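You operate a simulated robot arm through the tools that you are given. There is no shell and no other tool. Be economical: measure what you need, move in short steps, check, and stop when the job is done.

Carry out the task below with a simulated robot arm. There is one attempt and no reset: what you move stays moved.

JOB
Put things in order on the top of the long steel bench. At the end: the orange cube is on the grey plain steel plate; the grey cap from the top of the long steel bench stands where the dial gauge stood; the dial gauge stands where the wide white tape roll stood; the wide white tape roll stands where the orange cube stood; whatever was shut is shut again. Leave all else as you found it, and nothing knocked over.
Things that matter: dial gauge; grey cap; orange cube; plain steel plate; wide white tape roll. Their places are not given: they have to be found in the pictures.

It is judged by the outcome, as a careful person would: the job done as asked, and still so three seconds after it is handed in. It fails if anything else is knocked over, pushed out of place, dropped, spilled or broken. Lids that push on must go on centred and level and be pressed home; caps that screw on are set level and turned clockwise until they are tight.

ROBOT AND FRAMES
A 6-joint arm with a two-finger parallel gripper, fixed in place. Base frame: the origin is at the foot of the arm, x ahead of it, y to its left, z up; the work surface is at about z = 860. Units: mm, degrees, N and s.
With the tool pointing down near the work surface it reaches from about 260 to 680 mm from the base axis. Its first joint turns from -66.0 to 66.0 degrees. Payload 2.9 kg.
The tool frame sits at the grasp point between the pads (the TCP): z along the fingers, y along the line on which they close. The tips reach 30 mm beyond it. The gripper opens to 110 mm. The fingers are 20 mm wide and 10 mm thick; the gripper's body (48 by 112 mm) begins 55 mm behind the TCP.
Orientation is told as [roll, pitch, yaw] about the base's x, y, z axes, in that order, counted from this pose: with the fingers straight down and closing along the base's y, the tool's x points along the base's -x, its y along +y and its z along -z.

CONTROLS
- The arm moves only by the tool send_rows. Its argument "moves" is a list that holds one entry, the list of rows, each a list of 7 numbers: the shift along the base's x, y, z in mm, then the turn, a rotation vector about the base's x, y, z in degrees, then the finger opening in mm, from 0 to 110. In form: [[[tx, ty, tz, ax, ay, az, claw], ...]]. A call has 1 to 20 rows; each row shifts and turns the commanded pose from where the row before left it. Rows are played at 5 a second. More than 50 mm and 8.6 degrees between two rows, or a gripper value outside its range, and nothing of the call is played. A pose out of reach is approached as far as the arm can. The call stops where the force on the tool passes 40 N (or 10 N more than at its start, if that is more) or the arm is blocked; 0.2 s more then pass. Each finger travels about 108 mm/s and halts on what it meets, pressing with about 28 N; the grip force reading is that of the motor and also rises with nothing between the fingers. The clock runs only during rows and for 0.2 s after the last one: add rows that do not move to give the fingers time. It gives the time, the measured TCP pose, the force on the tool (base axes), the opening and the grip force at its end, in the units of the frame above (readings bear some noise), with the torque about the TCP (base axes, N m) and any sound that the robot's microphone picked up.
- Cameras (640 x 400 px; columns grow to the right, rows downward): "scene" is fixed at [91.4, 453.4, 1373]; the picture's right is [-0.54, -0.84, 0.00], its down [-0.55, 0.35, -0.76] and it looks along [0.64, -0.41, -0.65] (base axes); focal length 256 px, centre (320, 200). "wrist" rides on the gripper at [72, 17, -103] in the tool frame; the picture's right is [-0.23, 0.97, 0.00], its down [-0.76, -0.18, -0.62] and it looks along [-0.61, -0.14, 0.78] (tool axes); focal length 222 px, centre (320, 200).
- capture(camera): a new picture of that camera. The clock stands still meanwhile.
- probe_pixels(camera, pixels): for up to 12 pixels [column, row] of the newest picture of that camera ("zoom" is the newest enlarged one), the place [x, y, z] in the base frame of the surface seen there, good to about 2 mm. The clock stands still meanwhile.
- enlarge(camera, box): a new picture of the part [left, top, right, bottom] of that camera's present view, enlarged. The clock stands still meanwhile.
- sign_off(): hands the job in; it is judged then, once.

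Keep the steps short. Do not move on a guess: measure, check each grasp and each placing, and mend mistakes. Leave the gripper open and the arm clear of the work at the hand-in unless told otherwise, and finish with a single line.

The tools are called after "Request:" as a command line: name --argument value ..., lists and objects as JSON in quotes. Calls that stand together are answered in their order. send_rows: Moves the arm, as the interface text tells. Its arguments: {"type":"object","properties":{"moves":{"type":"array"}},"required":["moves"]} The other tools are called the same way: capture (camera) takes a picture; probe_pixels (camera, pixels) gives the place of the surface under pixels of a picture; enlarge (camera, box) takes an enlarged picture of a part of a camera's view; sign_off () hands the job in.

At the start:

```text
time_s: 0.0
ee_pos: [349.7, -95.3, 1117.1]
tool_rot: [0.0, 0.1, 0.0]
force: [0.3, 0.0, -0.9]
torque: [-0.03, 0.01, 0.01]
opening: 110.0
gripper_force: 0.0
```

scene: 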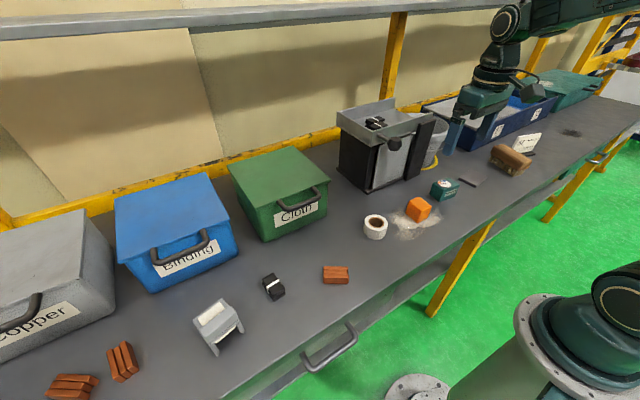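
wrist: 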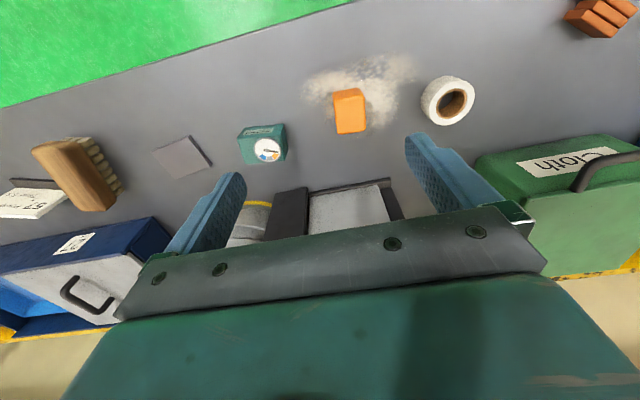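

I see the cube, the tape roll, the dial gauge and the plate near the middle of the bench. I still have to find the grey cap, so I enlarge several regions.

Request:
enlarge --camera "scene" --box '[340, 140, 560, 270]'

Request:
enlarge --camera "scene" --box '[160, 240, 380, 370]'

Request:
enlarge --camera "scene" --box '[320, 60, 640, 200]'

Request:
enlarge --camera "wrist" --box '[120, 50, 500, 250]'

```text
2.91 times, centred on (450, 205) of scene
```

zoom: 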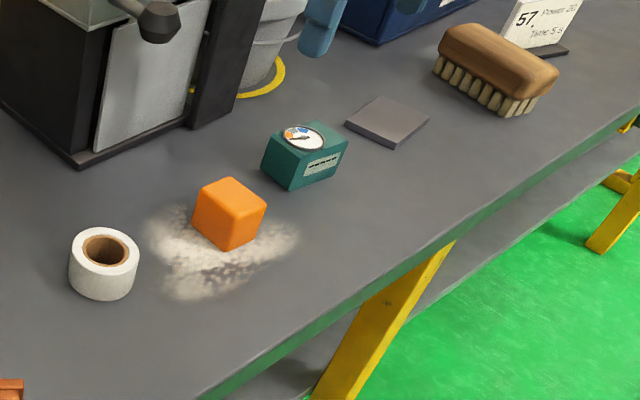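

```text
2.91 times, centred on (270, 305) of scene
```

zoom: 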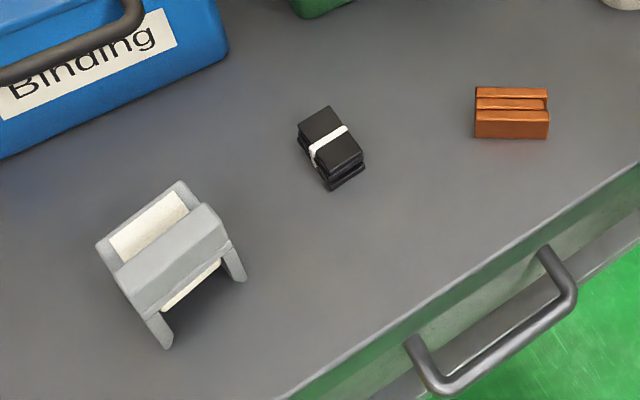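

```text
2.00 times, centred on (480, 130) of scene
```

zoom: 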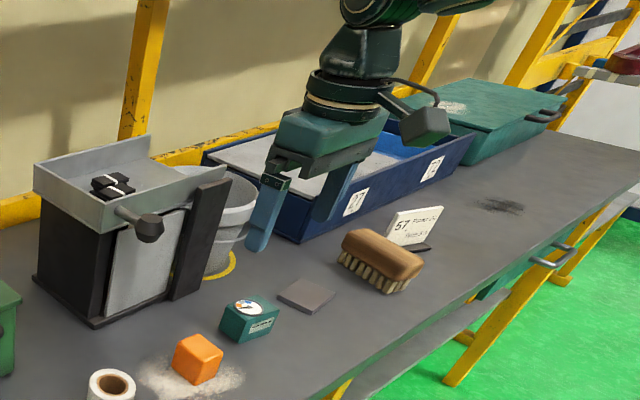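

```text
1.68 times, centred on (310, 150) of wrist
```

zoom: 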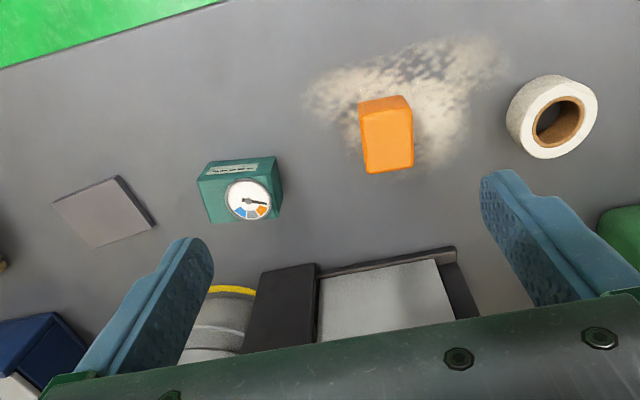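

I've found four of the five items. Next I measure them, along with the grey object at (217,325) and the other nearby things.

Request:
probe_pixels --camera "scene" --pixels '[[375, 232], [418, 208], [445, 187], [470, 181], [217, 325], [273, 287], [337, 274], [510, 158], [380, 122], [436, 140], [320, 350], [290, 190]]'

Request:
enlarge --camera "scene" --box '[180, 285, 260, 365]'

Request:
enlarge --camera "scene" --box '[330, 90, 450, 190]'

Request:
enlarge --camera "scene" --box '[0, 160, 260, 400]'

Request:
enlarge --camera "scene" --box '[420, 50, 640, 190]'

```text
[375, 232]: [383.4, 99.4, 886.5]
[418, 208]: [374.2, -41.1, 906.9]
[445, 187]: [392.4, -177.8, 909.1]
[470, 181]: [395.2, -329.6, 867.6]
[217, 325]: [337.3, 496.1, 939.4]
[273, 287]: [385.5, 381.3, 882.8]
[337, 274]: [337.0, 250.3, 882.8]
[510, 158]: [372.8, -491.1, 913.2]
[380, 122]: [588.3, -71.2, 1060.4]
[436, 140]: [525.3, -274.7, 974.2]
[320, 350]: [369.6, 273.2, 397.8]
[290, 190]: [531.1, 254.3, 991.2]
```

```text
5.00 times, centred on (220, 325) of scene
```

zoom: 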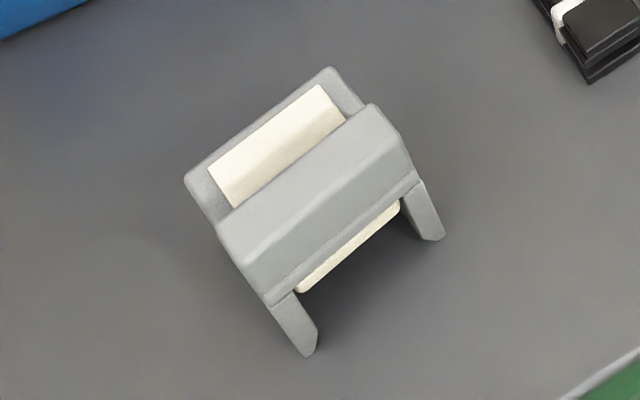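

```text
4.00 times, centred on (390, 140) of scene
```

zoom: 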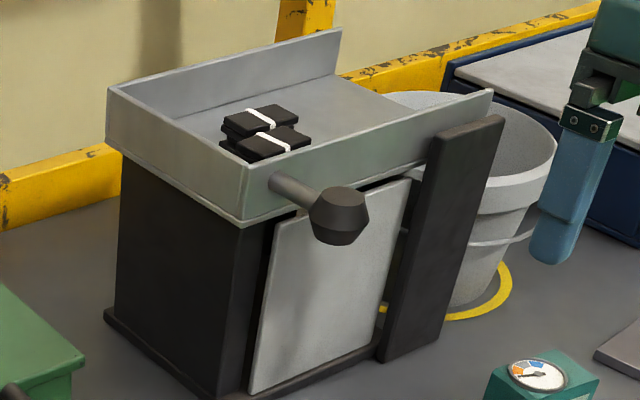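

```text
1.67 times, centred on (130, 280) of scene
```

zoom: 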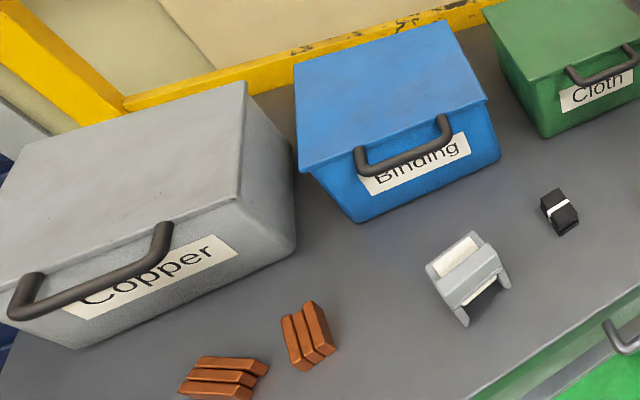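

```text
2.86 times, centred on (530, 120) of scene
```

zoom: 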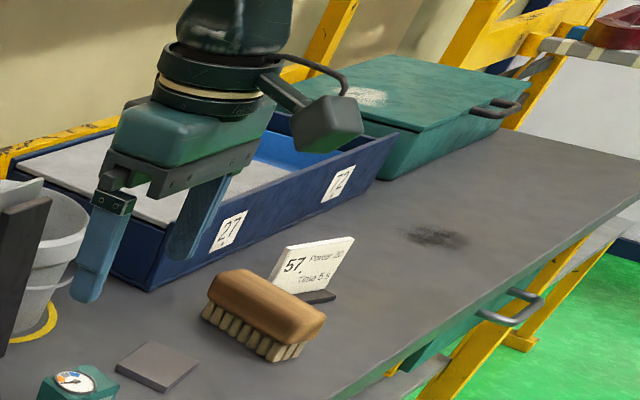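

The only grey loose object so far is the one near (337,496), and its shape is odd. I raise the arm and swing it left to look at that object and the left part of the bench more closely with the wrist camera.

Request:
send_rows --moves '[[[-3, 45, 5, 0, 0, 5, 110], [-3, 45, 5, 0, 0, 5, 110], [-3, 45, 5, 0, 0, 5, 110], [-3, 45, 5, 0, 0, 5, 110], [-3, 45, 5, 0, 0, 5, 110], [-3, 45, 5, 0, 0, 5, 110], [-3, 45, 5, 0, 0, 5, 110], [-3, 45, 5, 0, 0, 5, 110], [-3, 45, 5, 0, 0, 5, 110], [-3, 45, 5, 0, 0, 5, 110]]]'

Request:
capture --camera "wrist"

Request:
capture --camera "scene"

```text
time_s: 2.2
ee_pos: [319.9, 355.6, 1166.1]
tool_rot: [0.0, 0.1, 50.1]
force: [0.6, 0.4, 0.7]
torque: [0.03, 0.03, -0.03]
opening: 110.1
gripper_force: 0.0
```

```text
taken
```

wrist: 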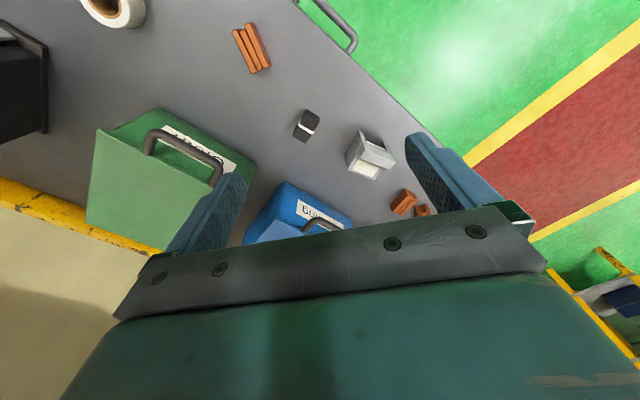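

```text
taken
```

scene: 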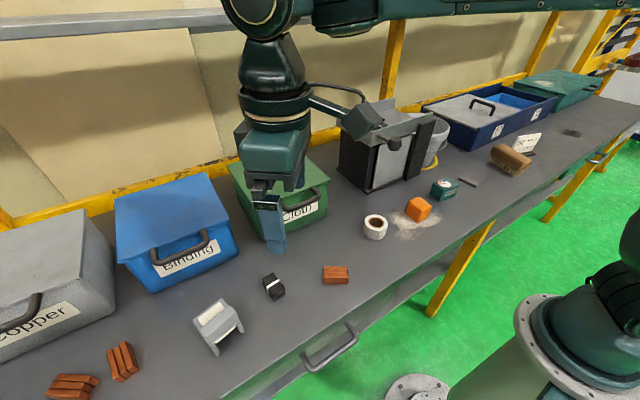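

Request:
enlarge --camera "scene" --box '[400, 60, 620, 190]'

Request:
enlarge --camera "wrist" --box '[280, 80, 440, 220]'

Request:
enlarge --camera "scene" --box '[330, 90, 450, 190]'

```text
2.91 times, centred on (510, 125) of scene
```

zoom: 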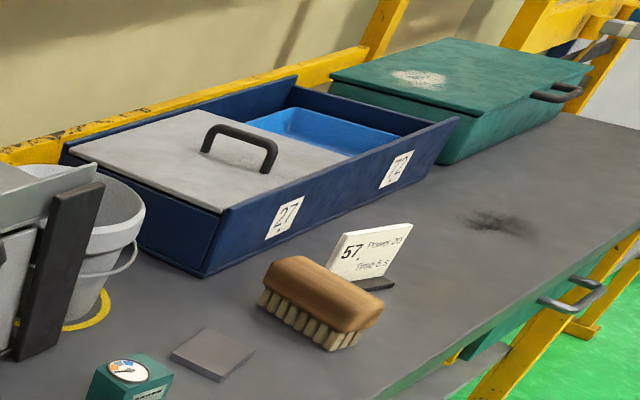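

```text
2.86 times, centred on (360, 150) of wrist
```

zoom: 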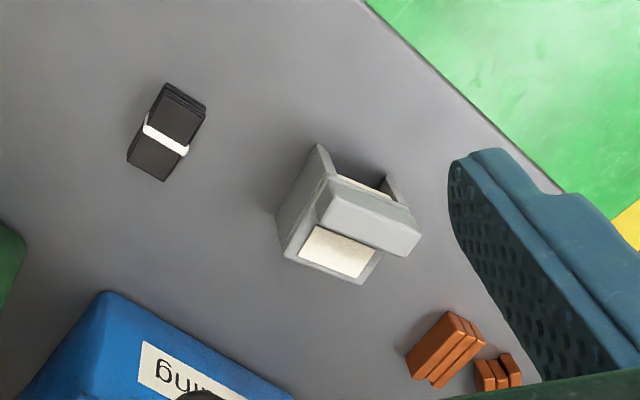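

```text
4.00 times, centred on (390, 140) of scene
```

zoom: 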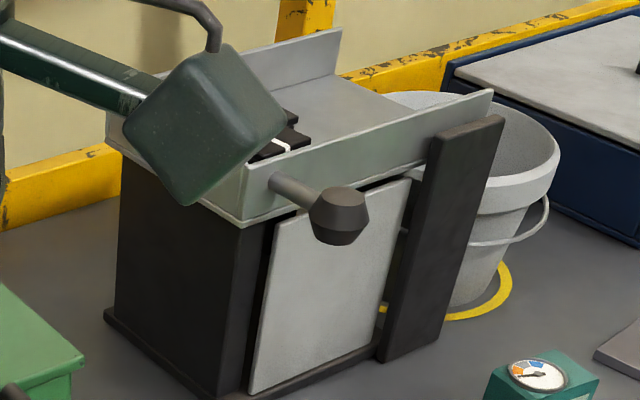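

The grey object could be the cap, but I'm not sure yet. I move closer for a clear look.

Request:
send_rows --moves '[[[-10, -10, -35, 0, 0, 0, 110], [-10, -10, -35, 0, 0, 0, 110], [-10, -10, -35, 0, 0, 0, 110], [-10, 0, -35, 0, 0, 0, 110]]]'

Request:
capture --camera "wrist"

Request:
enlarge --camera "wrist" --box '[260, 60, 460, 200]'

```text
time_s: 3.2
ee_pos: [280.7, 325.7, 1026.5]
tool_rot: [0.0, 0.0, 50.0]
force: [-0.1, -0.4, 0.6]
torque: [-0.01, -0.03, -0.02]
opening: 109.9
gripper_force: 0.1
```

```text
taken
```

wrist: 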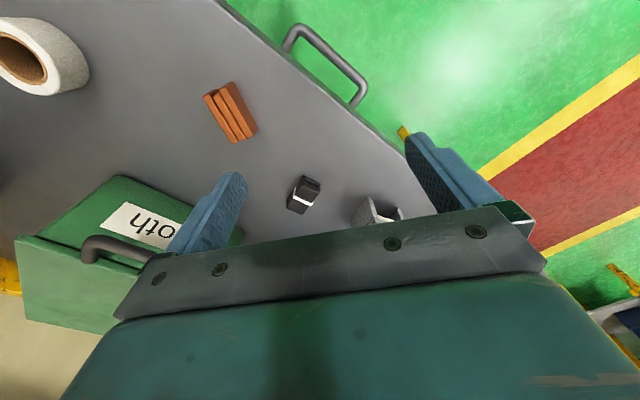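

```text
2.86 times, centred on (360, 130) of wrist
```

zoom: 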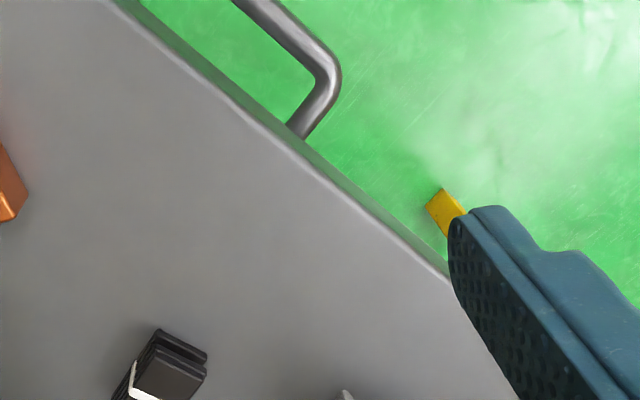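

The gripper blocks the object at (375,210), so I move the arm forward along +y.

Request:
send_rows --moves '[[[0, 45, 10, 0, 0, 5, 110], [0, 45, 10, 0, 0, 5, 110], [0, 45, 10, 0, 0, 0, 110]]]'

Request:
capture --camera "wrist"

Request:
enlarge --camera "wrist" --box '[200, 60, 440, 220]'

```text
time_s: 4.0
ee_pos: [277.3, 459.8, 1058.7]
tool_rot: [0.0, 0.0, 60.0]
force: [0.4, 0.2, 0.9]
torque: [0.0, 0.02, -0.02]
opening: 109.9
gripper_force: 0.0
```

```text
taken
```

wrist: 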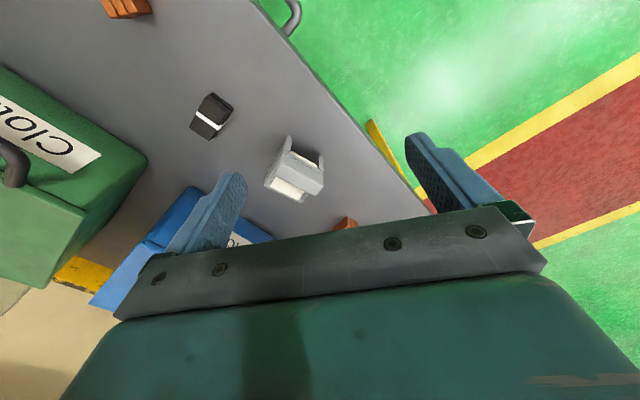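

```text
2.50 times, centred on (320, 140) of wrist
```

zoom: 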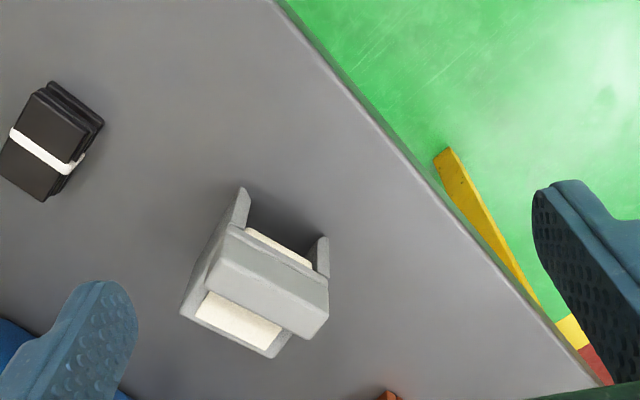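

This object looks like a stepped housing and nothing like a plain cap. Before deciding, I check the hidden areas, meaning behind the machine, in the bucket, and the right side, from higher up.

Request:
send_rows --moves '[[[10, -10, 45, 0, 0, -3, 110], [15, -20, 45, 0, 0, -5, 110], [15, -35, 45, 0, 0, -5, 110], [20, -40, 20, 0, 0, -5, 110], [20, -45, 0, 0, 0, -5, 110], [20, -45, 0, 0, 0, -5, 110], [20, -45, 0, 0, 0, -5, 110], [20, -45, 0, 0, 0, -5, 110], [10, -45, 0, 0, 0, -5, 110], [10, -45, 0, 0, 0, -5, 110]]]'

Request:
capture --camera "wrist"

```text
refused: row 2 steps farther than a row can; nothing moved
```

```text
taken
```

wrist: 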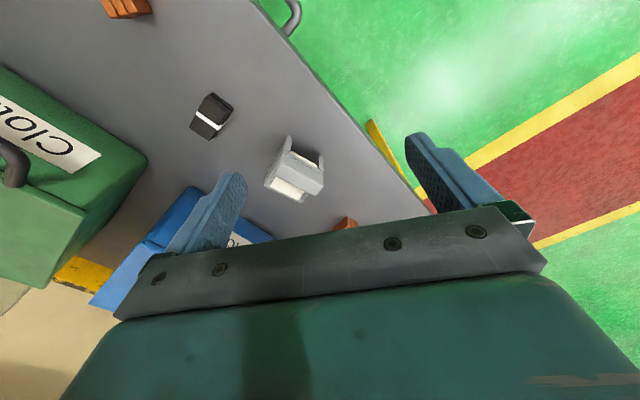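

The call was refused because a row was too long. I resend it with shorter rows.

Request:
send_rows --moves '[[[10, -10, 42, 0, 0, -3, 110], [10, -15, 42, 0, 0, -5, 110], [10, -20, 42, 0, 0, -5, 110], [20, -38, 20, 0, 0, -5, 110], [20, -44, 0, 0, 0, -5, 110], [20, -44, 0, 0, 0, -5, 110], [20, -44, 0, 0, 0, -5, 110], [20, -44, 0, 0, 0, -5, 110], [10, -44, 0, 0, 0, -5, 110], [10, -44, 0, 0, 0, -5, 110], [10, -40, 0, 0, 0, -5, 110]]]'

Request:
capture --camera "wrist"

```text
time_s: 6.4
ee_pos: [437.9, 70.4, 1202.0]
tool_rot: [-0.1, -0.1, 7.0]
force: [-0.6, 0.8, 0.6]
torque: [0.04, -0.01, 0.01]
opening: 110.0
gripper_force: 0.1
```

```text
taken
```

wrist: 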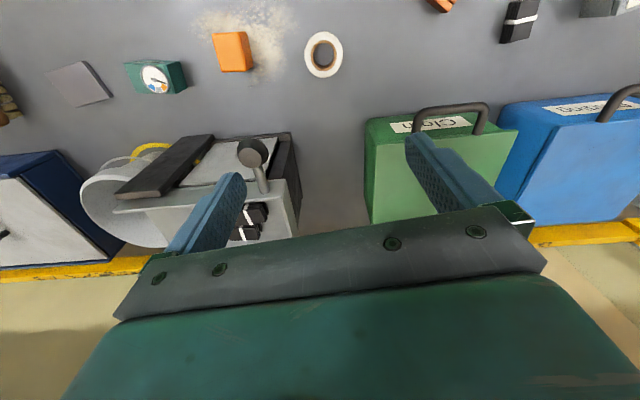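

Nothing is hidden between the machine and the green box. Next I look at the bucket and the right side.

Request:
send_rows --moves '[[[5, -45, 0, 0, 0, -4, 110], [5, -45, 0, 0, 0, -4, 110], [5, -45, 0, 0, 0, -4, 110], [5, -45, 0, 0, 0, -4, 110], [0, -45, 0, 0, 0, -4, 110], [0, -45, 0, 0, 0, -4, 110], [0, -45, 0, 0, 0, -4, 110]]]'

Request:
capture --camera "wrist"

Request:
send_rows --moves '[[[-15, -45, 0, 0, 0, -5, 110], [-15, -45, 0, 0, 0, -5, 110], [-20, -45, 0, 0, 0, -5, 110], [-20, -45, 0, 0, 0, -5, 110], [-20, -45, 0, 0, 0, -5, 110]]]'

Request:
capture --camera "wrist"

Request:
capture --camera "scene"

```text
time_s: 8.0
ee_pos: [460.4, -243.7, 1204.3]
tool_rot: [0.0, 0.1, -21.0]
force: [-1.5, 0.0, -0.8]
torque: [-0.01, -0.02, -0.01]
opening: 110.2
gripper_force: 0.1
```

```text
taken
```

wrist: 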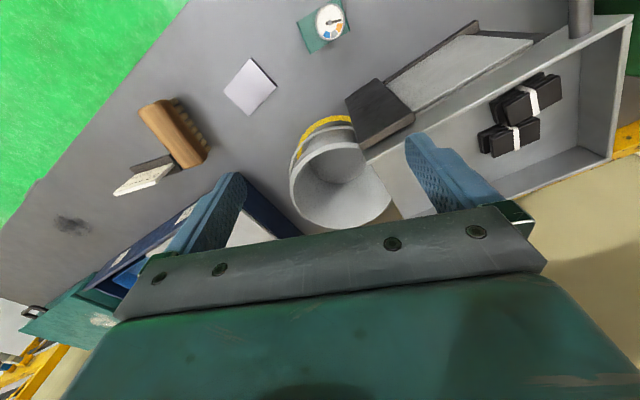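

```text
time_s: 9.3
ee_pos: [369.9, -463.9, 1194.7]
tool_rot: [0.0, 0.1, -46.0]
force: [5.6, -6.9, -12.3]
torque: [0.12, 0.04, 0.01]
opening: 109.9
gripper_force: 0.1
out of reach, approached as far as the arm can: row 5
stopped in row 5: the force on the tool passed its limit at 50 N (the readings are from after the stop); the commanded pose is now the measured one
```

```text
taken
```

wrist: 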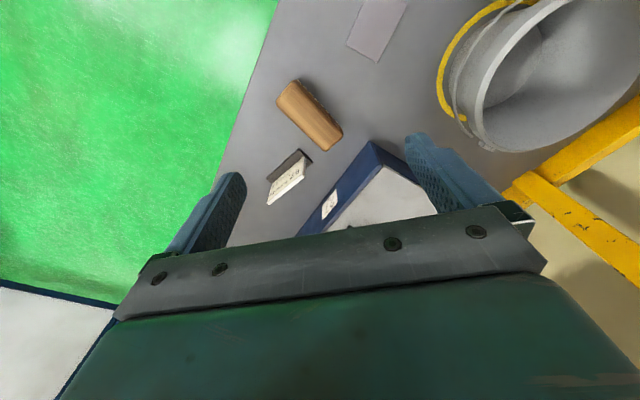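

```text
taken
```

scene: 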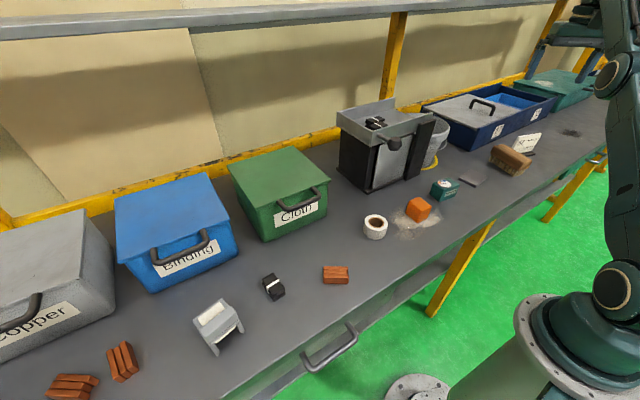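

The last row ran out of reach and the force limit stopped it. The scene looks undisturbed, and there is no hidden cap in the bucket or on the right. So the grey housing near (337,496) is the only grey loose thing on the bench, and I'll inspect it again before grasping. I now go back towards the middle to measure the cube, plate, gauge and tape.

Request:
send_rows --moves '[[[5, 40, 0, 0, 0, 5, 110], [0, 45, 0, 0, 0, 5, 110], [-15, 45, 0, 0, 0, 6, 110], [-15, 45, 0, 0, 0, 6, 110], [-15, 45, 0, 0, 0, 6, 110], [-15, 45, -10, 0, 0, 6, 110], [-15, 45, -10, 0, 0, 6, 110], [0, 45, -10, 0, 0, 6, 110]]]'

Request:
capture --camera "wrist"

```text
time_s: 11.1
ee_pos: [298.9, -109.7, 1166.8]
tool_rot: [-0.1, 0.2, 0.1]
force: [0.6, 0.0, 0.1]
torque: [-0.03, -0.03, -0.02]
opening: 110.2
gripper_force: 0.0
```

```text
taken
```

wrist: 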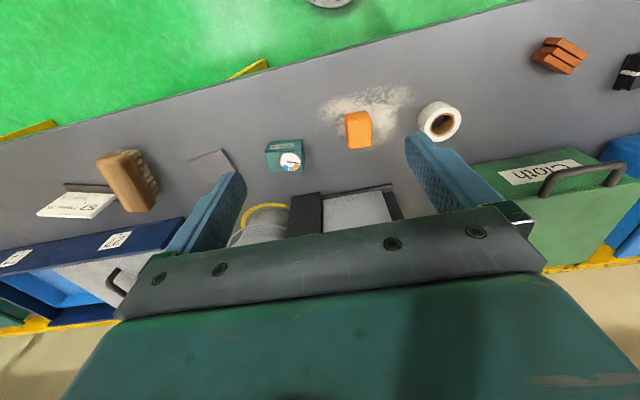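

I go forward for a steeper view.

Request:
send_rows --moves '[[[45, 0, -10, 0, 0, 0, 110], [45, 0, -10, 0, 0, 0, 110], [20, 0, 0, 0, 0, 0, 110]]]'

Request:
enlarge --camera "wrist" --box '[160, 0, 480, 200]'

Request:
enlarge --camera "scene" --box '[350, 160, 500, 254]'

```text
time_s: 11.9
ee_pos: [409.3, -109.1, 1145.6]
tool_rot: [0.0, 0.1, 0.1]
force: [0.0, 0.3, -0.1]
torque: [0.0, 0.0, 0.04]
opening: 110.0
gripper_force: 0.1
```

```text
2.00 times, centred on (320, 100) of wrist
```

zoom: 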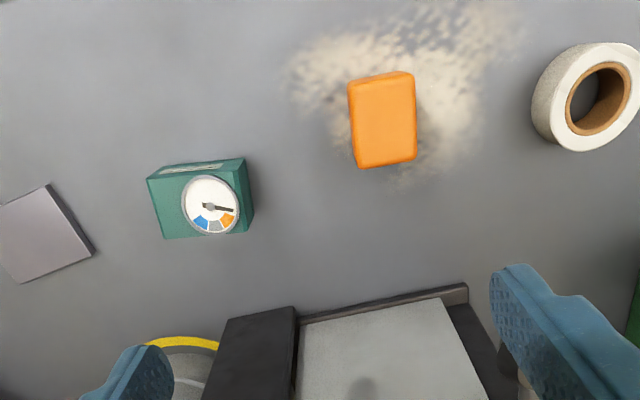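

```text
4.26 times, centred on (425, 207) of scene
```

zoom: 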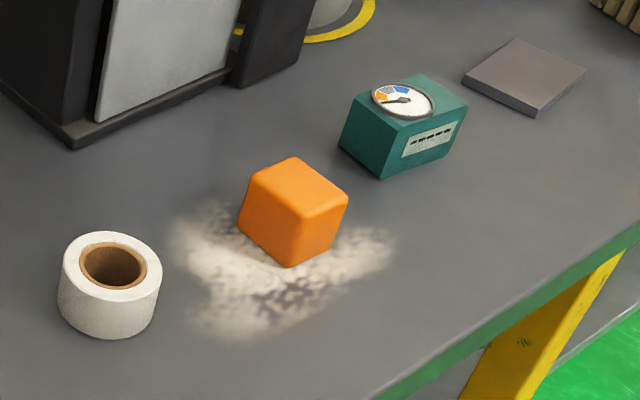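

Next I probe the corners in the scene zoom, taking points just inside the edges.

Request:
probe_pixels --camera "zoom" --pixels '[[294, 162], [342, 193], [305, 217], [256, 179], [290, 262], [517, 43], [580, 71], [534, 100], [468, 78], [358, 100], [462, 106], [389, 146]]'

Request:
probe_pixels --camera "zoom" --pixels '[[67, 265], [154, 270], [110, 236], [110, 298], [420, 80], [383, 172], [345, 142], [457, 148], [407, 112], [110, 335], [112, 268], [384, 120]]'

Request:
capture --camera "wrist"

```text
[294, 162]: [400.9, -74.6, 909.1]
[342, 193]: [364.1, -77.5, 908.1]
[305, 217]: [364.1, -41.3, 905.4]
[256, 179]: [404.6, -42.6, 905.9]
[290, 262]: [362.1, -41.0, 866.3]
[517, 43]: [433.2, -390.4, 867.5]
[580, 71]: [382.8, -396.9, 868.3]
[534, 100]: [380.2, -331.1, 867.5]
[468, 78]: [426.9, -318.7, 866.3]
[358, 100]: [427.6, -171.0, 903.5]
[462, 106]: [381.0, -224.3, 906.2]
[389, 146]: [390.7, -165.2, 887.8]
```

```text
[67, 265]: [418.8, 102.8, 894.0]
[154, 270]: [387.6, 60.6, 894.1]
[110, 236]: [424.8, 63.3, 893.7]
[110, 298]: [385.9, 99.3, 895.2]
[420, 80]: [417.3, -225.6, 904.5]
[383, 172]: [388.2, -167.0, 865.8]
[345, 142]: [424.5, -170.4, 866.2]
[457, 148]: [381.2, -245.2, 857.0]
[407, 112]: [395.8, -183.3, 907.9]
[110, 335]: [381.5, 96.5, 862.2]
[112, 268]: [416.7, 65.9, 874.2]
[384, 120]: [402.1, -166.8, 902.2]
```

```text
taken
```

wrist: 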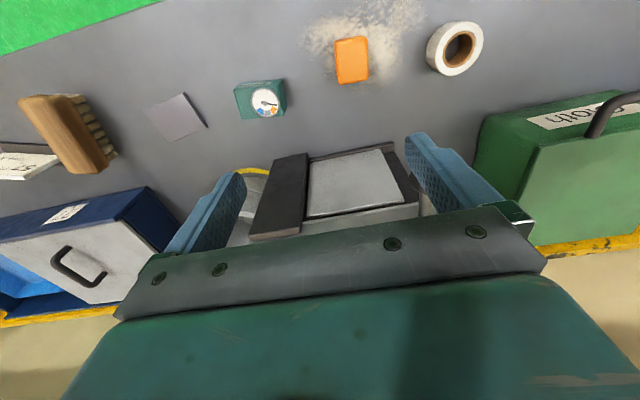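

I cross-check the same objects from the wrist picture.

Request:
enlarge --camera "wrist" --box '[140, 0, 500, 160]'

```text
1.78 times, centred on (320, 80) of wrist
```

zoom: 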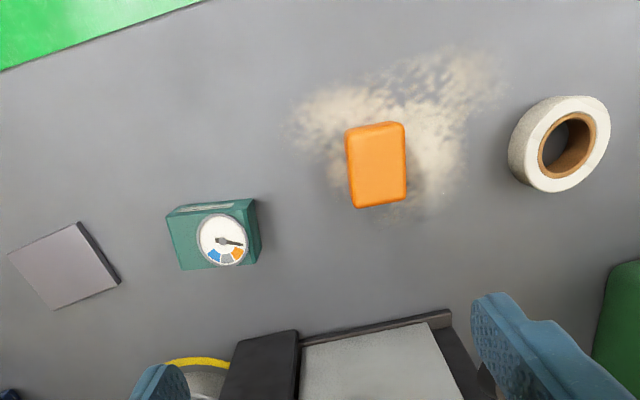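

Request:
probe_pixels --camera "zoom" --pixels '[[350, 135], [401, 128], [403, 195], [357, 202], [170, 217], [181, 268], [248, 203], [257, 260], [77, 226], [13, 255], [57, 305], [116, 281]]'

Request:
probe_pixels --camera "zoom" --pixels '[[524, 146], [606, 130], [575, 99], [555, 189], [588, 175], [540, 112], [450, 250], [300, 250], [570, 150], [222, 240]]'

```text
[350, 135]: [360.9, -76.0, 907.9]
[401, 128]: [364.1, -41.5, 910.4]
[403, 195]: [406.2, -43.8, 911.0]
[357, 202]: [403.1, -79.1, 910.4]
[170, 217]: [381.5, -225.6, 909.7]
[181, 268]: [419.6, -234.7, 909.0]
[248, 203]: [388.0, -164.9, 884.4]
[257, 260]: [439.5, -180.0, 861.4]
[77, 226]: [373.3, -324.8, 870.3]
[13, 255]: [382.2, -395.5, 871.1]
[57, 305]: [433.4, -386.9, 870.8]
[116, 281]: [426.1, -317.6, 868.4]
```

```text
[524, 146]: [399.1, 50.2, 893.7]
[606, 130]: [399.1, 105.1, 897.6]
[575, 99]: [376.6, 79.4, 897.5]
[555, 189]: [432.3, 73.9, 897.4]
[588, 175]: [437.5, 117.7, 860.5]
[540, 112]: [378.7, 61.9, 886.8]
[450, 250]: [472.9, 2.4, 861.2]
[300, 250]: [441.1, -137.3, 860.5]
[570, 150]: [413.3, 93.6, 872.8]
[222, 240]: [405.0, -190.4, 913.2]
```

The estimates agree:
- **Cube:** centre about (383.5,-60), top 909, yaw about -3°.
- **Tape:** centre (404.5,79.5), radius about 28, top 896.
- **Gauge:** centre about (404,-197), top 908, yaw about -7°.
- **Plate:** centre about (404.5,-357), top 868, yaw about +8°.

I start by moving above the cube.

Request:
send_rows --moves '[[[-13, 25, -35, 0, 0, -3, 110], [-13, 24, -40, 0, 0, 0, 110], [0, 0, -45, 0, 0, 0, 110], [0, 0, -45, 0, 0, 0, 110]]]'

Request:
capture --camera "wrist"

Request:
enlarge --camera "scene" --box '[350, 130, 500, 254]'

```text
time_s: 12.9
ee_pos: [385.5, -59.9, 978.6]
tool_rot: [0.1, 0.1, -2.9]
force: [0.4, -0.2, 0.0]
torque: [0.04, 0.01, 0.02]
opening: 110.1
gripper_force: 0.2
```

```text
taken
```

wrist: 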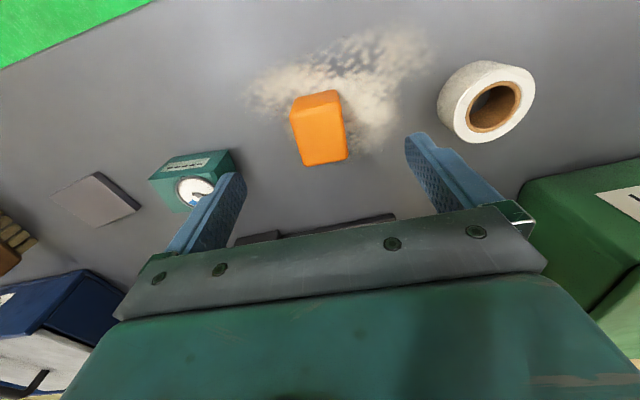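

```text
3.23 times, centred on (425, 192) of scene
```

zoom: 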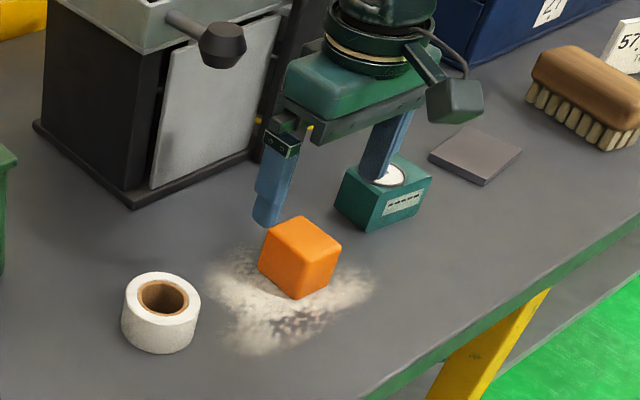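

I'm aligned above the cube, so I descend to z≈896 and close.

Request:
send_rows --moves '[[[-1, 0, -30, 0, 0, 0, 90], [-1, 0, -30, 0, 0, 0, 90], [0, 0, -22, 0, 0, 0, 90], [0, 0, 0, 0, 0, 0, 90]]]'

Request:
send_rows --moves '[[[0, 0, 0, 0, 0, 0, 38], [0, 0, 0, 0, 0, 0, 38], [0, 0, 0, 0, 0, 0, 38], [0, 0, 0, 0, 0, 0, 38]]]'

```text
time_s: 13.9
ee_pos: [381.4, -61.6, 898.5]
tool_rot: [0.0, 0.1, -3.0]
force: [-0.6, 0.7, -0.1]
torque: [0.03, -0.01, 0.01]
opening: 89.9
gripper_force: 0.0
```

```text
time_s: 14.9
ee_pos: [381.5, -61.6, 898.3]
tool_rot: [0.0, 0.1, -2.9]
force: [-0.2, 0.2, 0.4]
torque: [0.01, 0.01, -0.04]
opening: 41.2
gripper_force: 28.0
```

The grip is good, with opening 41 mm and force 28 N. I lift and carry the cube above the plate.

Request:
send_rows --moves '[[[0, 0, 30, 0, 0, 0, 38], [0, 0, 40, 0, 0, 0, 38], [0, 0, 40, 0, 0, 0, 38], [4, -45, 0, 0, 0, 2, 38], [4, -45, 0, 0, 0, 2, 38], [4, -45, 0, 0, 0, 2, 38], [4, -45, 0, 0, 0, 2, 38], [4, -45, 0, 0, 0, 2, 38], [3, -45, 0, 0, 0, 1, 38], [0, -25, 0, 0, 0, 0, 38], [0, 0, 0, 0, 0, 0, 38]]]'

Request:
enlarge --camera "scene" --box '[400, 110, 550, 220]'

Request:
capture --camera "wrist"

```text
time_s: 17.3
ee_pos: [404.1, -356.2, 1011.3]
tool_rot: [0.0, 0.2, 8.0]
force: [-0.1, -0.4, -0.1]
torque: [0.04, 0.0, 0.01]
opening: 41.5
gripper_force: 27.8
```

```text
3.64 times, centred on (475, 165) of scene
```

zoom: 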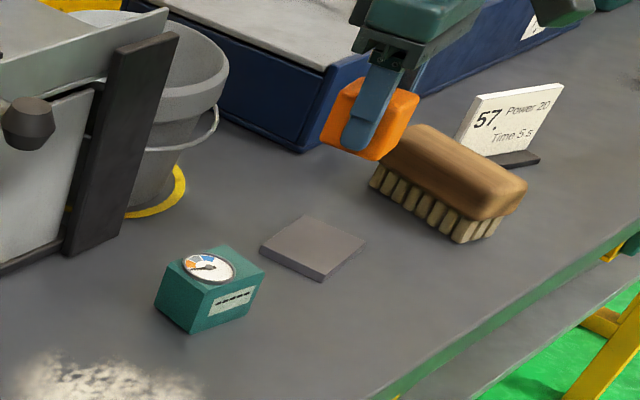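

```text
taken
```

wrist: 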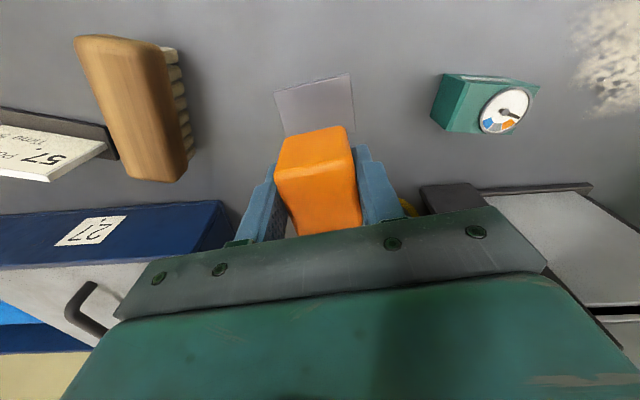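

The cube is held above the plate. Its bottom should meet the plate at TCP z≈906, so I lower it to just above that and then make small steps.

Request:
send_rows --moves '[[[-1, 0, -40, 0, 0, 0, 38], [0, 0, -40, 0, 0, 0, 38], [0, 0, -18, 0, 0, 0, 38], [0, 0, -3, 0, 0, 0, 38], [0, 0, 0, 0, 0, 0, 38]]]'

Request:
enlarge --camera "scene" --box '[420, 120, 520, 220]'

```text
time_s: 18.5
ee_pos: [402.3, -356.0, 908.1]
tool_rot: [0.0, 0.2, 8.0]
force: [-5.6, 2.1, 18.1]
torque: [0.19, 0.27, 0.02]
opening: 41.5
gripper_force: 28.1
```

```text
4.00 times, centred on (470, 170) of scene
```

zoom: 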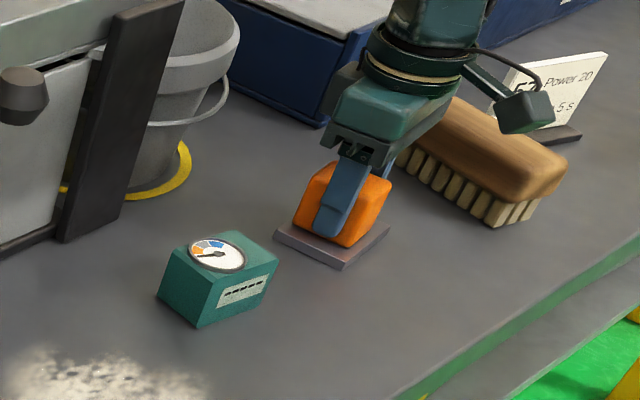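

The cube is on the plate, with 18 N of contact force. I ease up 1 mm, open gently to 70 mm, and lift away.

Request:
send_rows --moves '[[[0, 0, 1, 0, 0, 0, 38], [0, 0, 0, 0, 0, 0, 46], [0, 0, 0, 0, 0, 0, 60], [0, 0, 0, 0, 0, 0, 70], [0, 0, 0, 0, 0, 0, 70]]]'

Request:
send_rows --moves '[[[0, 0, 25, 0, 0, 0, 70], [0, 0, 40, 0, 0, 0, 70], [0, 0, 40, 0, 0, 0, 70], [0, 45, 10, 0, 0, 0, 110], [0, 45, 10, 0, 0, 0, 110], [0, 45, 10, 0, 0, 0, 110]]]'

Request:
enlarge --camera "scene" --box '[420, 140, 520, 220]'

Request:
capture --camera "wrist"

```text
time_s: 19.7
ee_pos: [403.0, -356.6, 909.4]
tool_rot: [0.0, 0.2, 8.1]
force: [-1.0, 0.3, -1.1]
torque: [0.01, -0.01, 0.01]
opening: 70.1
gripper_force: 0.0
```

```text
time_s: 21.1
ee_pos: [403.9, -220.4, 1042.4]
tool_rot: [0.1, 0.1, 8.0]
force: [0.8, 0.0, 0.4]
torque: [0.01, -0.01, 0.03]
opening: 110.0
gripper_force: 0.0
```

```text
5.00 times, centred on (470, 180) of scene
```

zoom: 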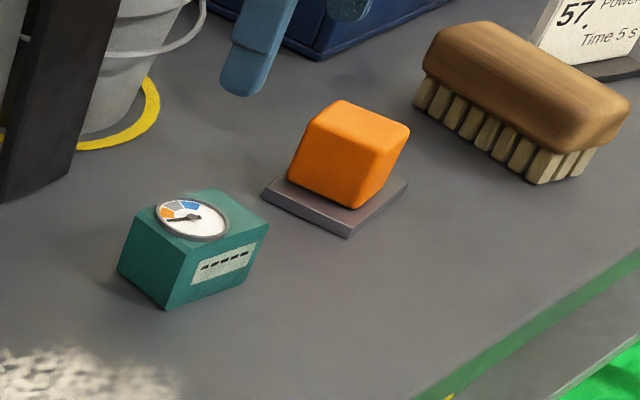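

```text
taken
```

wrist: 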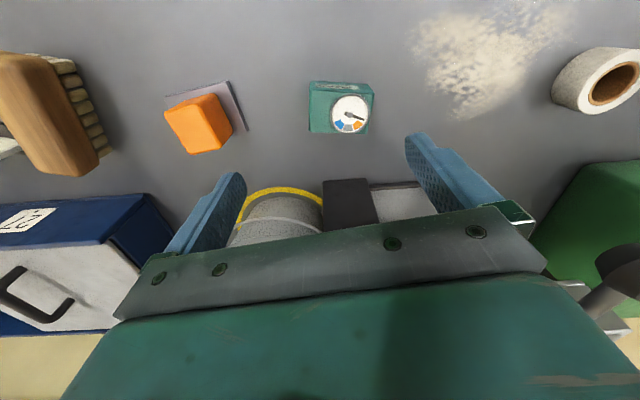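

The cube rests fully on the plate. Next is the tape roll: I move above (404,79.5) with yaw 0.

Request:
send_rows --moves '[[[-5, 45, 0, 0, 0, -4, 110], [-5, 45, 0, 0, 0, -4, 110], [0, 45, 0, 0, 0, 0, 110], [0, 45, 0, 0, 0, 0, 110], [0, 45, 0, 0, 0, 0, 110], [5, 45, 0, 0, 0, 0, 110], [5, 30, -30, 0, 0, 0, 110], [0, 0, -40, 0, 0, 0, 110]]]'

Request:
capture --camera "wrist"

Request:
enlarge --camera "scene" --box '[320, 140, 470, 254]'

```text
time_s: 22.9
ee_pos: [404.8, 80.2, 972.1]
tool_rot: [0.1, 0.1, 0.0]
force: [0.4, 0.1, -1.0]
torque: [-0.01, 0.03, 0.0]
opening: 109.7
gripper_force: 0.1
```

```text
taken
```

wrist: 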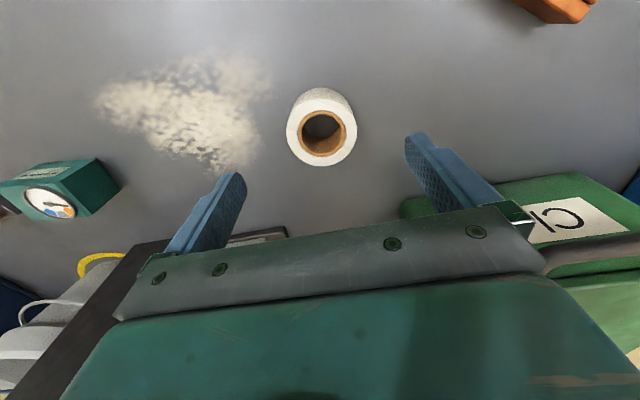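

```text
3.51 times, centred on (395, 197) of scene
```

zoom: 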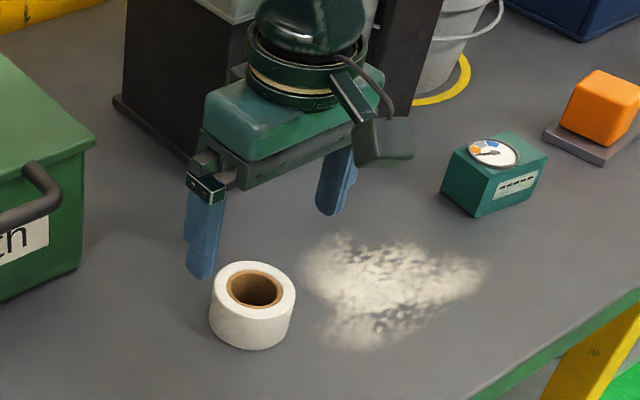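

Request:
probe_pixels --camera "wrist" --pixels '[[289, 132], [354, 131], [322, 99], [322, 163], [298, 106], [346, 158]]'

```text
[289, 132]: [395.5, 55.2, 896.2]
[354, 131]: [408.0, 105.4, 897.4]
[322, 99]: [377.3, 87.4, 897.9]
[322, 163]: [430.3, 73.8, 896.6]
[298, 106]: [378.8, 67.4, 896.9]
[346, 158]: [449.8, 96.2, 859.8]
```

The roll's centre is about (403,80.4). I descend to z≈894 and close.

Request:
send_rows --moves '[[[-1, 0, -35, 0, 0, 0, 90], [0, 0, -30, 0, 0, 0, 90], [0, 0, -13, 0, 0, 0, 90], [0, 0, 0, 0, 0, 0, 90]]]'

Request:
send_rows --moves '[[[0, 0, 0, 0, 0, 0, 65], [0, 0, 0, 0, 0, 0, 50], [0, 0, 0, 0, 0, 0, 50], [0, 0, 0, 0, 0, 0, 50]]]'

```text
time_s: 23.9
ee_pos: [403.7, 80.8, 895.1]
tool_rot: [0.0, 0.1, 0.0]
force: [-0.5, 0.3, 1.6]
torque: [0.01, 0.01, 0.01]
opening: 89.9
gripper_force: 0.0
```

```text
time_s: 24.9
ee_pos: [402.6, 80.6, 894.7]
tool_rot: [-0.1, 0.1, 0.1]
force: [0.2, 0.2, -0.1]
torque: [-0.01, -0.01, -0.02]
opening: 58.5
gripper_force: 27.8
```

The roll is gripped at 58.5 mm. I lift it and carry it to the cube's old place at (383.5,-60).

Request:
send_rows --moves '[[[0, 0, 25, 0, 0, 0, 50], [0, 0, 25, 0, 0, 0, 50], [-6, -47, 0, 0, 0, 0, 50], [-7, -47, 0, 0, 0, 0, 50], [-7, -46.5, 0, 0, 0, 0, 50], [0, 0, -30, 0, 0, 0, 50], [0, 0, -16, 0, 0, 0, 50], [0, 0, 0, 0, 0, 0, 50]]]'

Request:
enlarge --camera "scene" --box '[350, 140, 500, 254]'

```text
time_s: 26.7
ee_pos: [382.7, -60.8, 899.6]
tool_rot: [0.0, 0.1, 0.0]
force: [0.1, -0.1, -0.6]
torque: [0.01, -0.01, 0.05]
opening: 58.5
gripper_force: 28.1
```

```text
3.51 times, centred on (425, 197) of scene
```

zoom: 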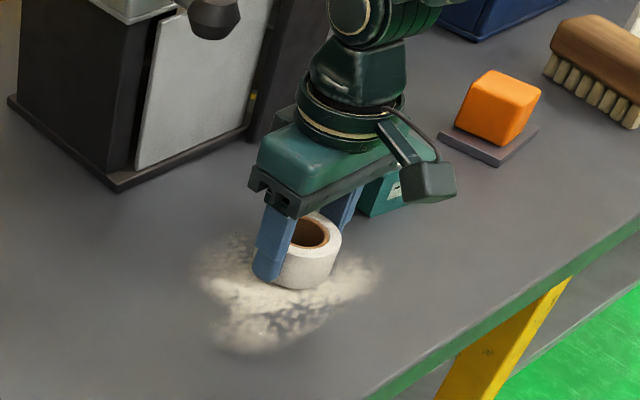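

About 4 mm of height is left. I lower gently until it touches, then release to 85 mm and lift.

Request:
send_rows --moves '[[[0.5, 0.5, -2, 0, 0, 0, 50], [0, 0, -2, 0, 0, 0, 50], [0, 0, -1, 0, 0, 0, 50], [0, 0, 0, 0, 0, 0, 50]]]'

Request:
send_rows --moves '[[[0, 0, 0, 0, 0, 0, 62], [0, 0, 0, 0, 0, 0, 75], [0, 0, 0, 0, 0, 0, 88], [0, 0, 0, 0, 0, 0, 88], [0, 0, 40, 0, 0, 0, 88], [0, 0, 45, 0, 0, 0, 110], [0, 0, 40, 0, 0, 0, 110]]]'

Request:
enlarge --camera "scene" --box '[350, 140, 500, 254]'

```text
time_s: 27.7
ee_pos: [382.5, -59.5, 894.7]
tool_rot: [0.0, 0.0, 0.0]
force: [-5.8, 1.2, 31.0]
torque: [0.16, 0.66, 0.03]
opening: 58.4
gripper_force: 28.2
```

```text
time_s: 29.3
ee_pos: [381.9, -60.2, 1018.7]
tool_rot: [0.0, 0.2, 0.0]
force: [-0.8, -0.5, 0.0]
torque: [-0.01, 0.01, 0.02]
opening: 110.1
gripper_force: 0.0
```

```text
3.51 times, centred on (425, 197) of scene
```

zoom: 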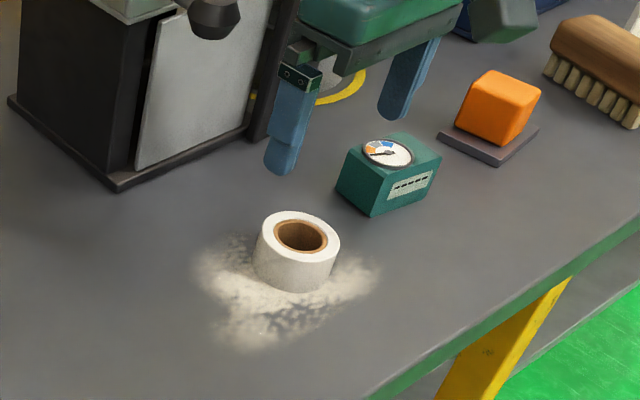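

The roll stands in the cube's old place. Next is the gauge: I move above it and measure again.

Request:
send_rows --moves '[[[7, -45, 0, 0, 0, -3, 110], [7, -45, 0, 0, 0, -4, 110], [6, -46, 0, 0, 0, 0, 110]]]'

Request:
capture --camera "wrist"

Request:
enlarge --camera "wrist" --box '[240, 50, 400, 190]'

```text
time_s: 30.1
ee_pos: [400.5, -197.5, 1019.3]
tool_rot: [0.0, 0.1, -7.1]
force: [-0.1, -0.7, 0.2]
torque: [-0.02, 0.03, 0.01]
opening: 109.9
gripper_force: 0.1
```

```text
taken
```

wrist: 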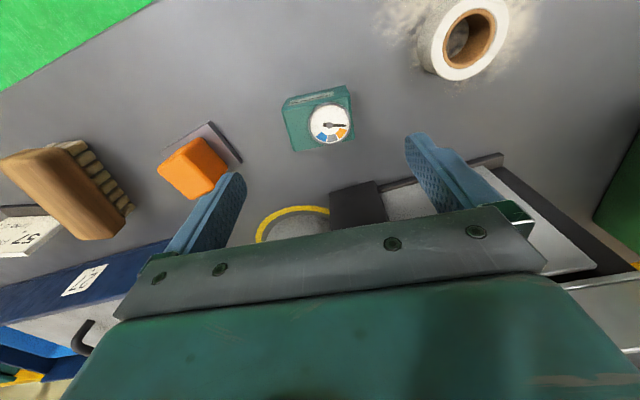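

```text
2.86 times, centred on (320, 120) of wrist
```

zoom: 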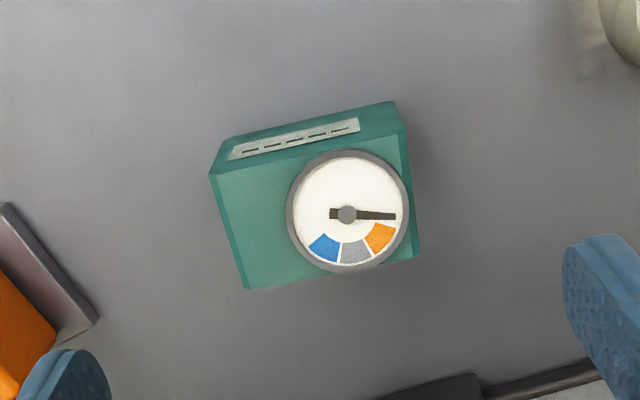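

Request:
probe_pixels --camera "zoom" --pixels '[[214, 176], [247, 285], [395, 140], [411, 254], [228, 138], [392, 105], [348, 215], [296, 158], [323, 275]]'

```text
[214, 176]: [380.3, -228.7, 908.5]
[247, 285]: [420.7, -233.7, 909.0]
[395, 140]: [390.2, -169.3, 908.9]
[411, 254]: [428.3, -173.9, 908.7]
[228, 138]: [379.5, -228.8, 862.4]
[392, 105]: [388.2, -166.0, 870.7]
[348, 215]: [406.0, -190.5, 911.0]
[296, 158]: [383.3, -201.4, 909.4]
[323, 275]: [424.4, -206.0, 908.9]
```

The gauge's centre is (405,-201), 60×41 mm, 48 mm tall, yaw about -8°. I descend to z≈897 and grip it along its width.

Request:
send_rows --moves '[[[4, -3.5, -40, 0, 0, -1, 100], [0, 0, -40, 0, 0, 0, 90], [0, 0, -40, 0, 0, 0, 90], [0, 0, -2, 0, 0, 0, 90], [0, 0, 0, 0, 0, 0, 90]]]'

Request:
send_rows --moves '[[[0, 0, 0, 0, 0, 0, 65], [0, 0, 0, 0, 0, 0, 52], [0, 0, 0, 0, 0, 0, 52], [0, 0, 0, 0, 0, 0, 52]]]'

```text
time_s: 31.3
ee_pos: [405.9, -200.1, 898.0]
tool_rot: [0.0, 0.1, -8.0]
force: [-0.2, -0.3, 0.0]
torque: [0.0, 0.01, -0.04]
opening: 89.9
gripper_force: 0.1
```

```text
time_s: 32.3
ee_pos: [407.5, -200.6, 898.1]
tool_rot: [-0.1, 0.2, -8.1]
force: [0.0, 0.4, 0.2]
torque: [-0.01, -0.06, -0.03]
opening: 65.6
gripper_force: 25.3
```

The opening is 65.6 mm, wider than the 60 I expected. I check the picture before lifting.

Request:
enlarge --camera "scene" --box '[400, 130, 500, 220]'

Request:
enlarge --camera "wrist" --box '[200, 80, 440, 240]'

Request:
send_rows --moves '[[[0, 0, 0, 0, 0, 0, 52], [0, 0, 0, 0, 0, 0, 52]]]'

```text
4.44 times, centred on (450, 175) of scene
```

zoom: 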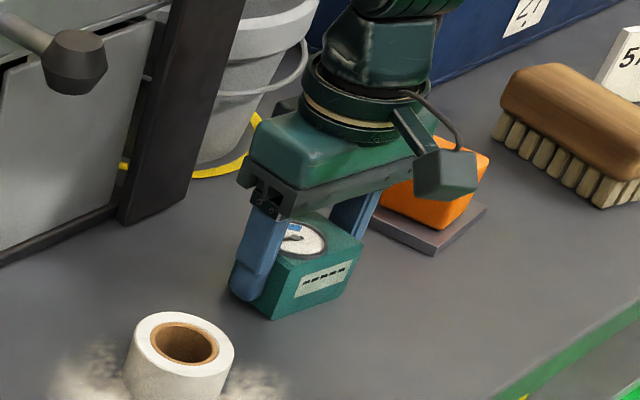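

```text
2.50 times, centred on (320, 160) of wrist
```

zoom: 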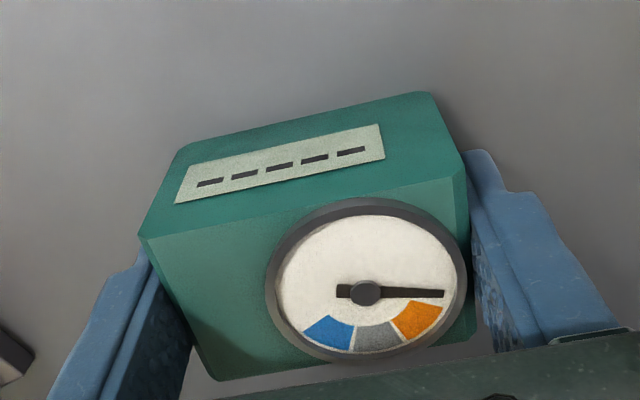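

```text
time_s: 32.9
ee_pos: [407.2, -199.2, 898.3]
tool_rot: [0.0, 0.3, -7.9]
force: [-0.3, -0.5, 0.3]
torque: [0.01, 0.02, 0.02]
opening: 65.7
gripper_force: 25.1
```

The picture shows the gauge sitting squarely between the pads, so the grip is good. I lift 80 mm and carry it to the tape's old place at (403,80).

Request:
send_rows --moves '[[[0, 0, 20, 0, 0, 0, 52], [0, 0, 30, 0, 0, 0, 52], [0, 0, 35, 0, 0, 0, 52], [0, 40, 0, 0, 0, 0, 52], [0, 45, 0, 0, 0, 0, 52], [0, 45, 0, 0, 0, 0, 52], [0, 45, 0, 0, 0, 0, 52], [0, 45, 0, 0, 0, 0, 52], [-1, 40, 0, 0, 0, 0, 52], [-1, 21, 0, 0, 0, 0, 52], [0, 0, -40, 0, 0, 0, 52], [0, 0, -35, 0, 0, 0, 52], [0, 0, 0, 0, 0, 0, 52]]]'

Request:
enlarge --camera "scene" --box '[330, 140, 480, 254]'

```text
time_s: 35.7
ee_pos: [404.8, 80.9, 906.5]
tool_rot: [0.0, 0.1, -8.0]
force: [0.6, 0.4, -1.2]
torque: [0.01, -0.05, -0.01]
opening: 65.7
gripper_force: 24.7
```

```text
3.51 times, centred on (405, 197) of scene
```

zoom: 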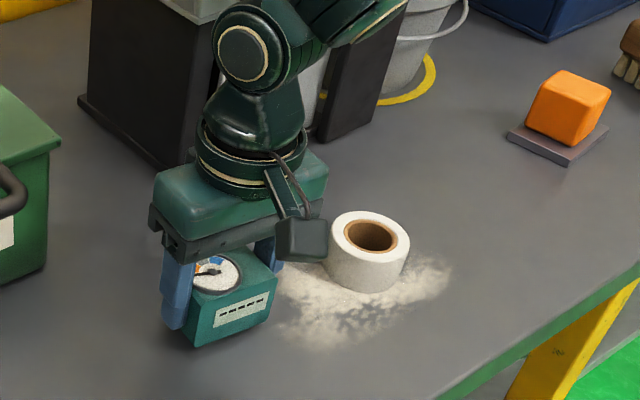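

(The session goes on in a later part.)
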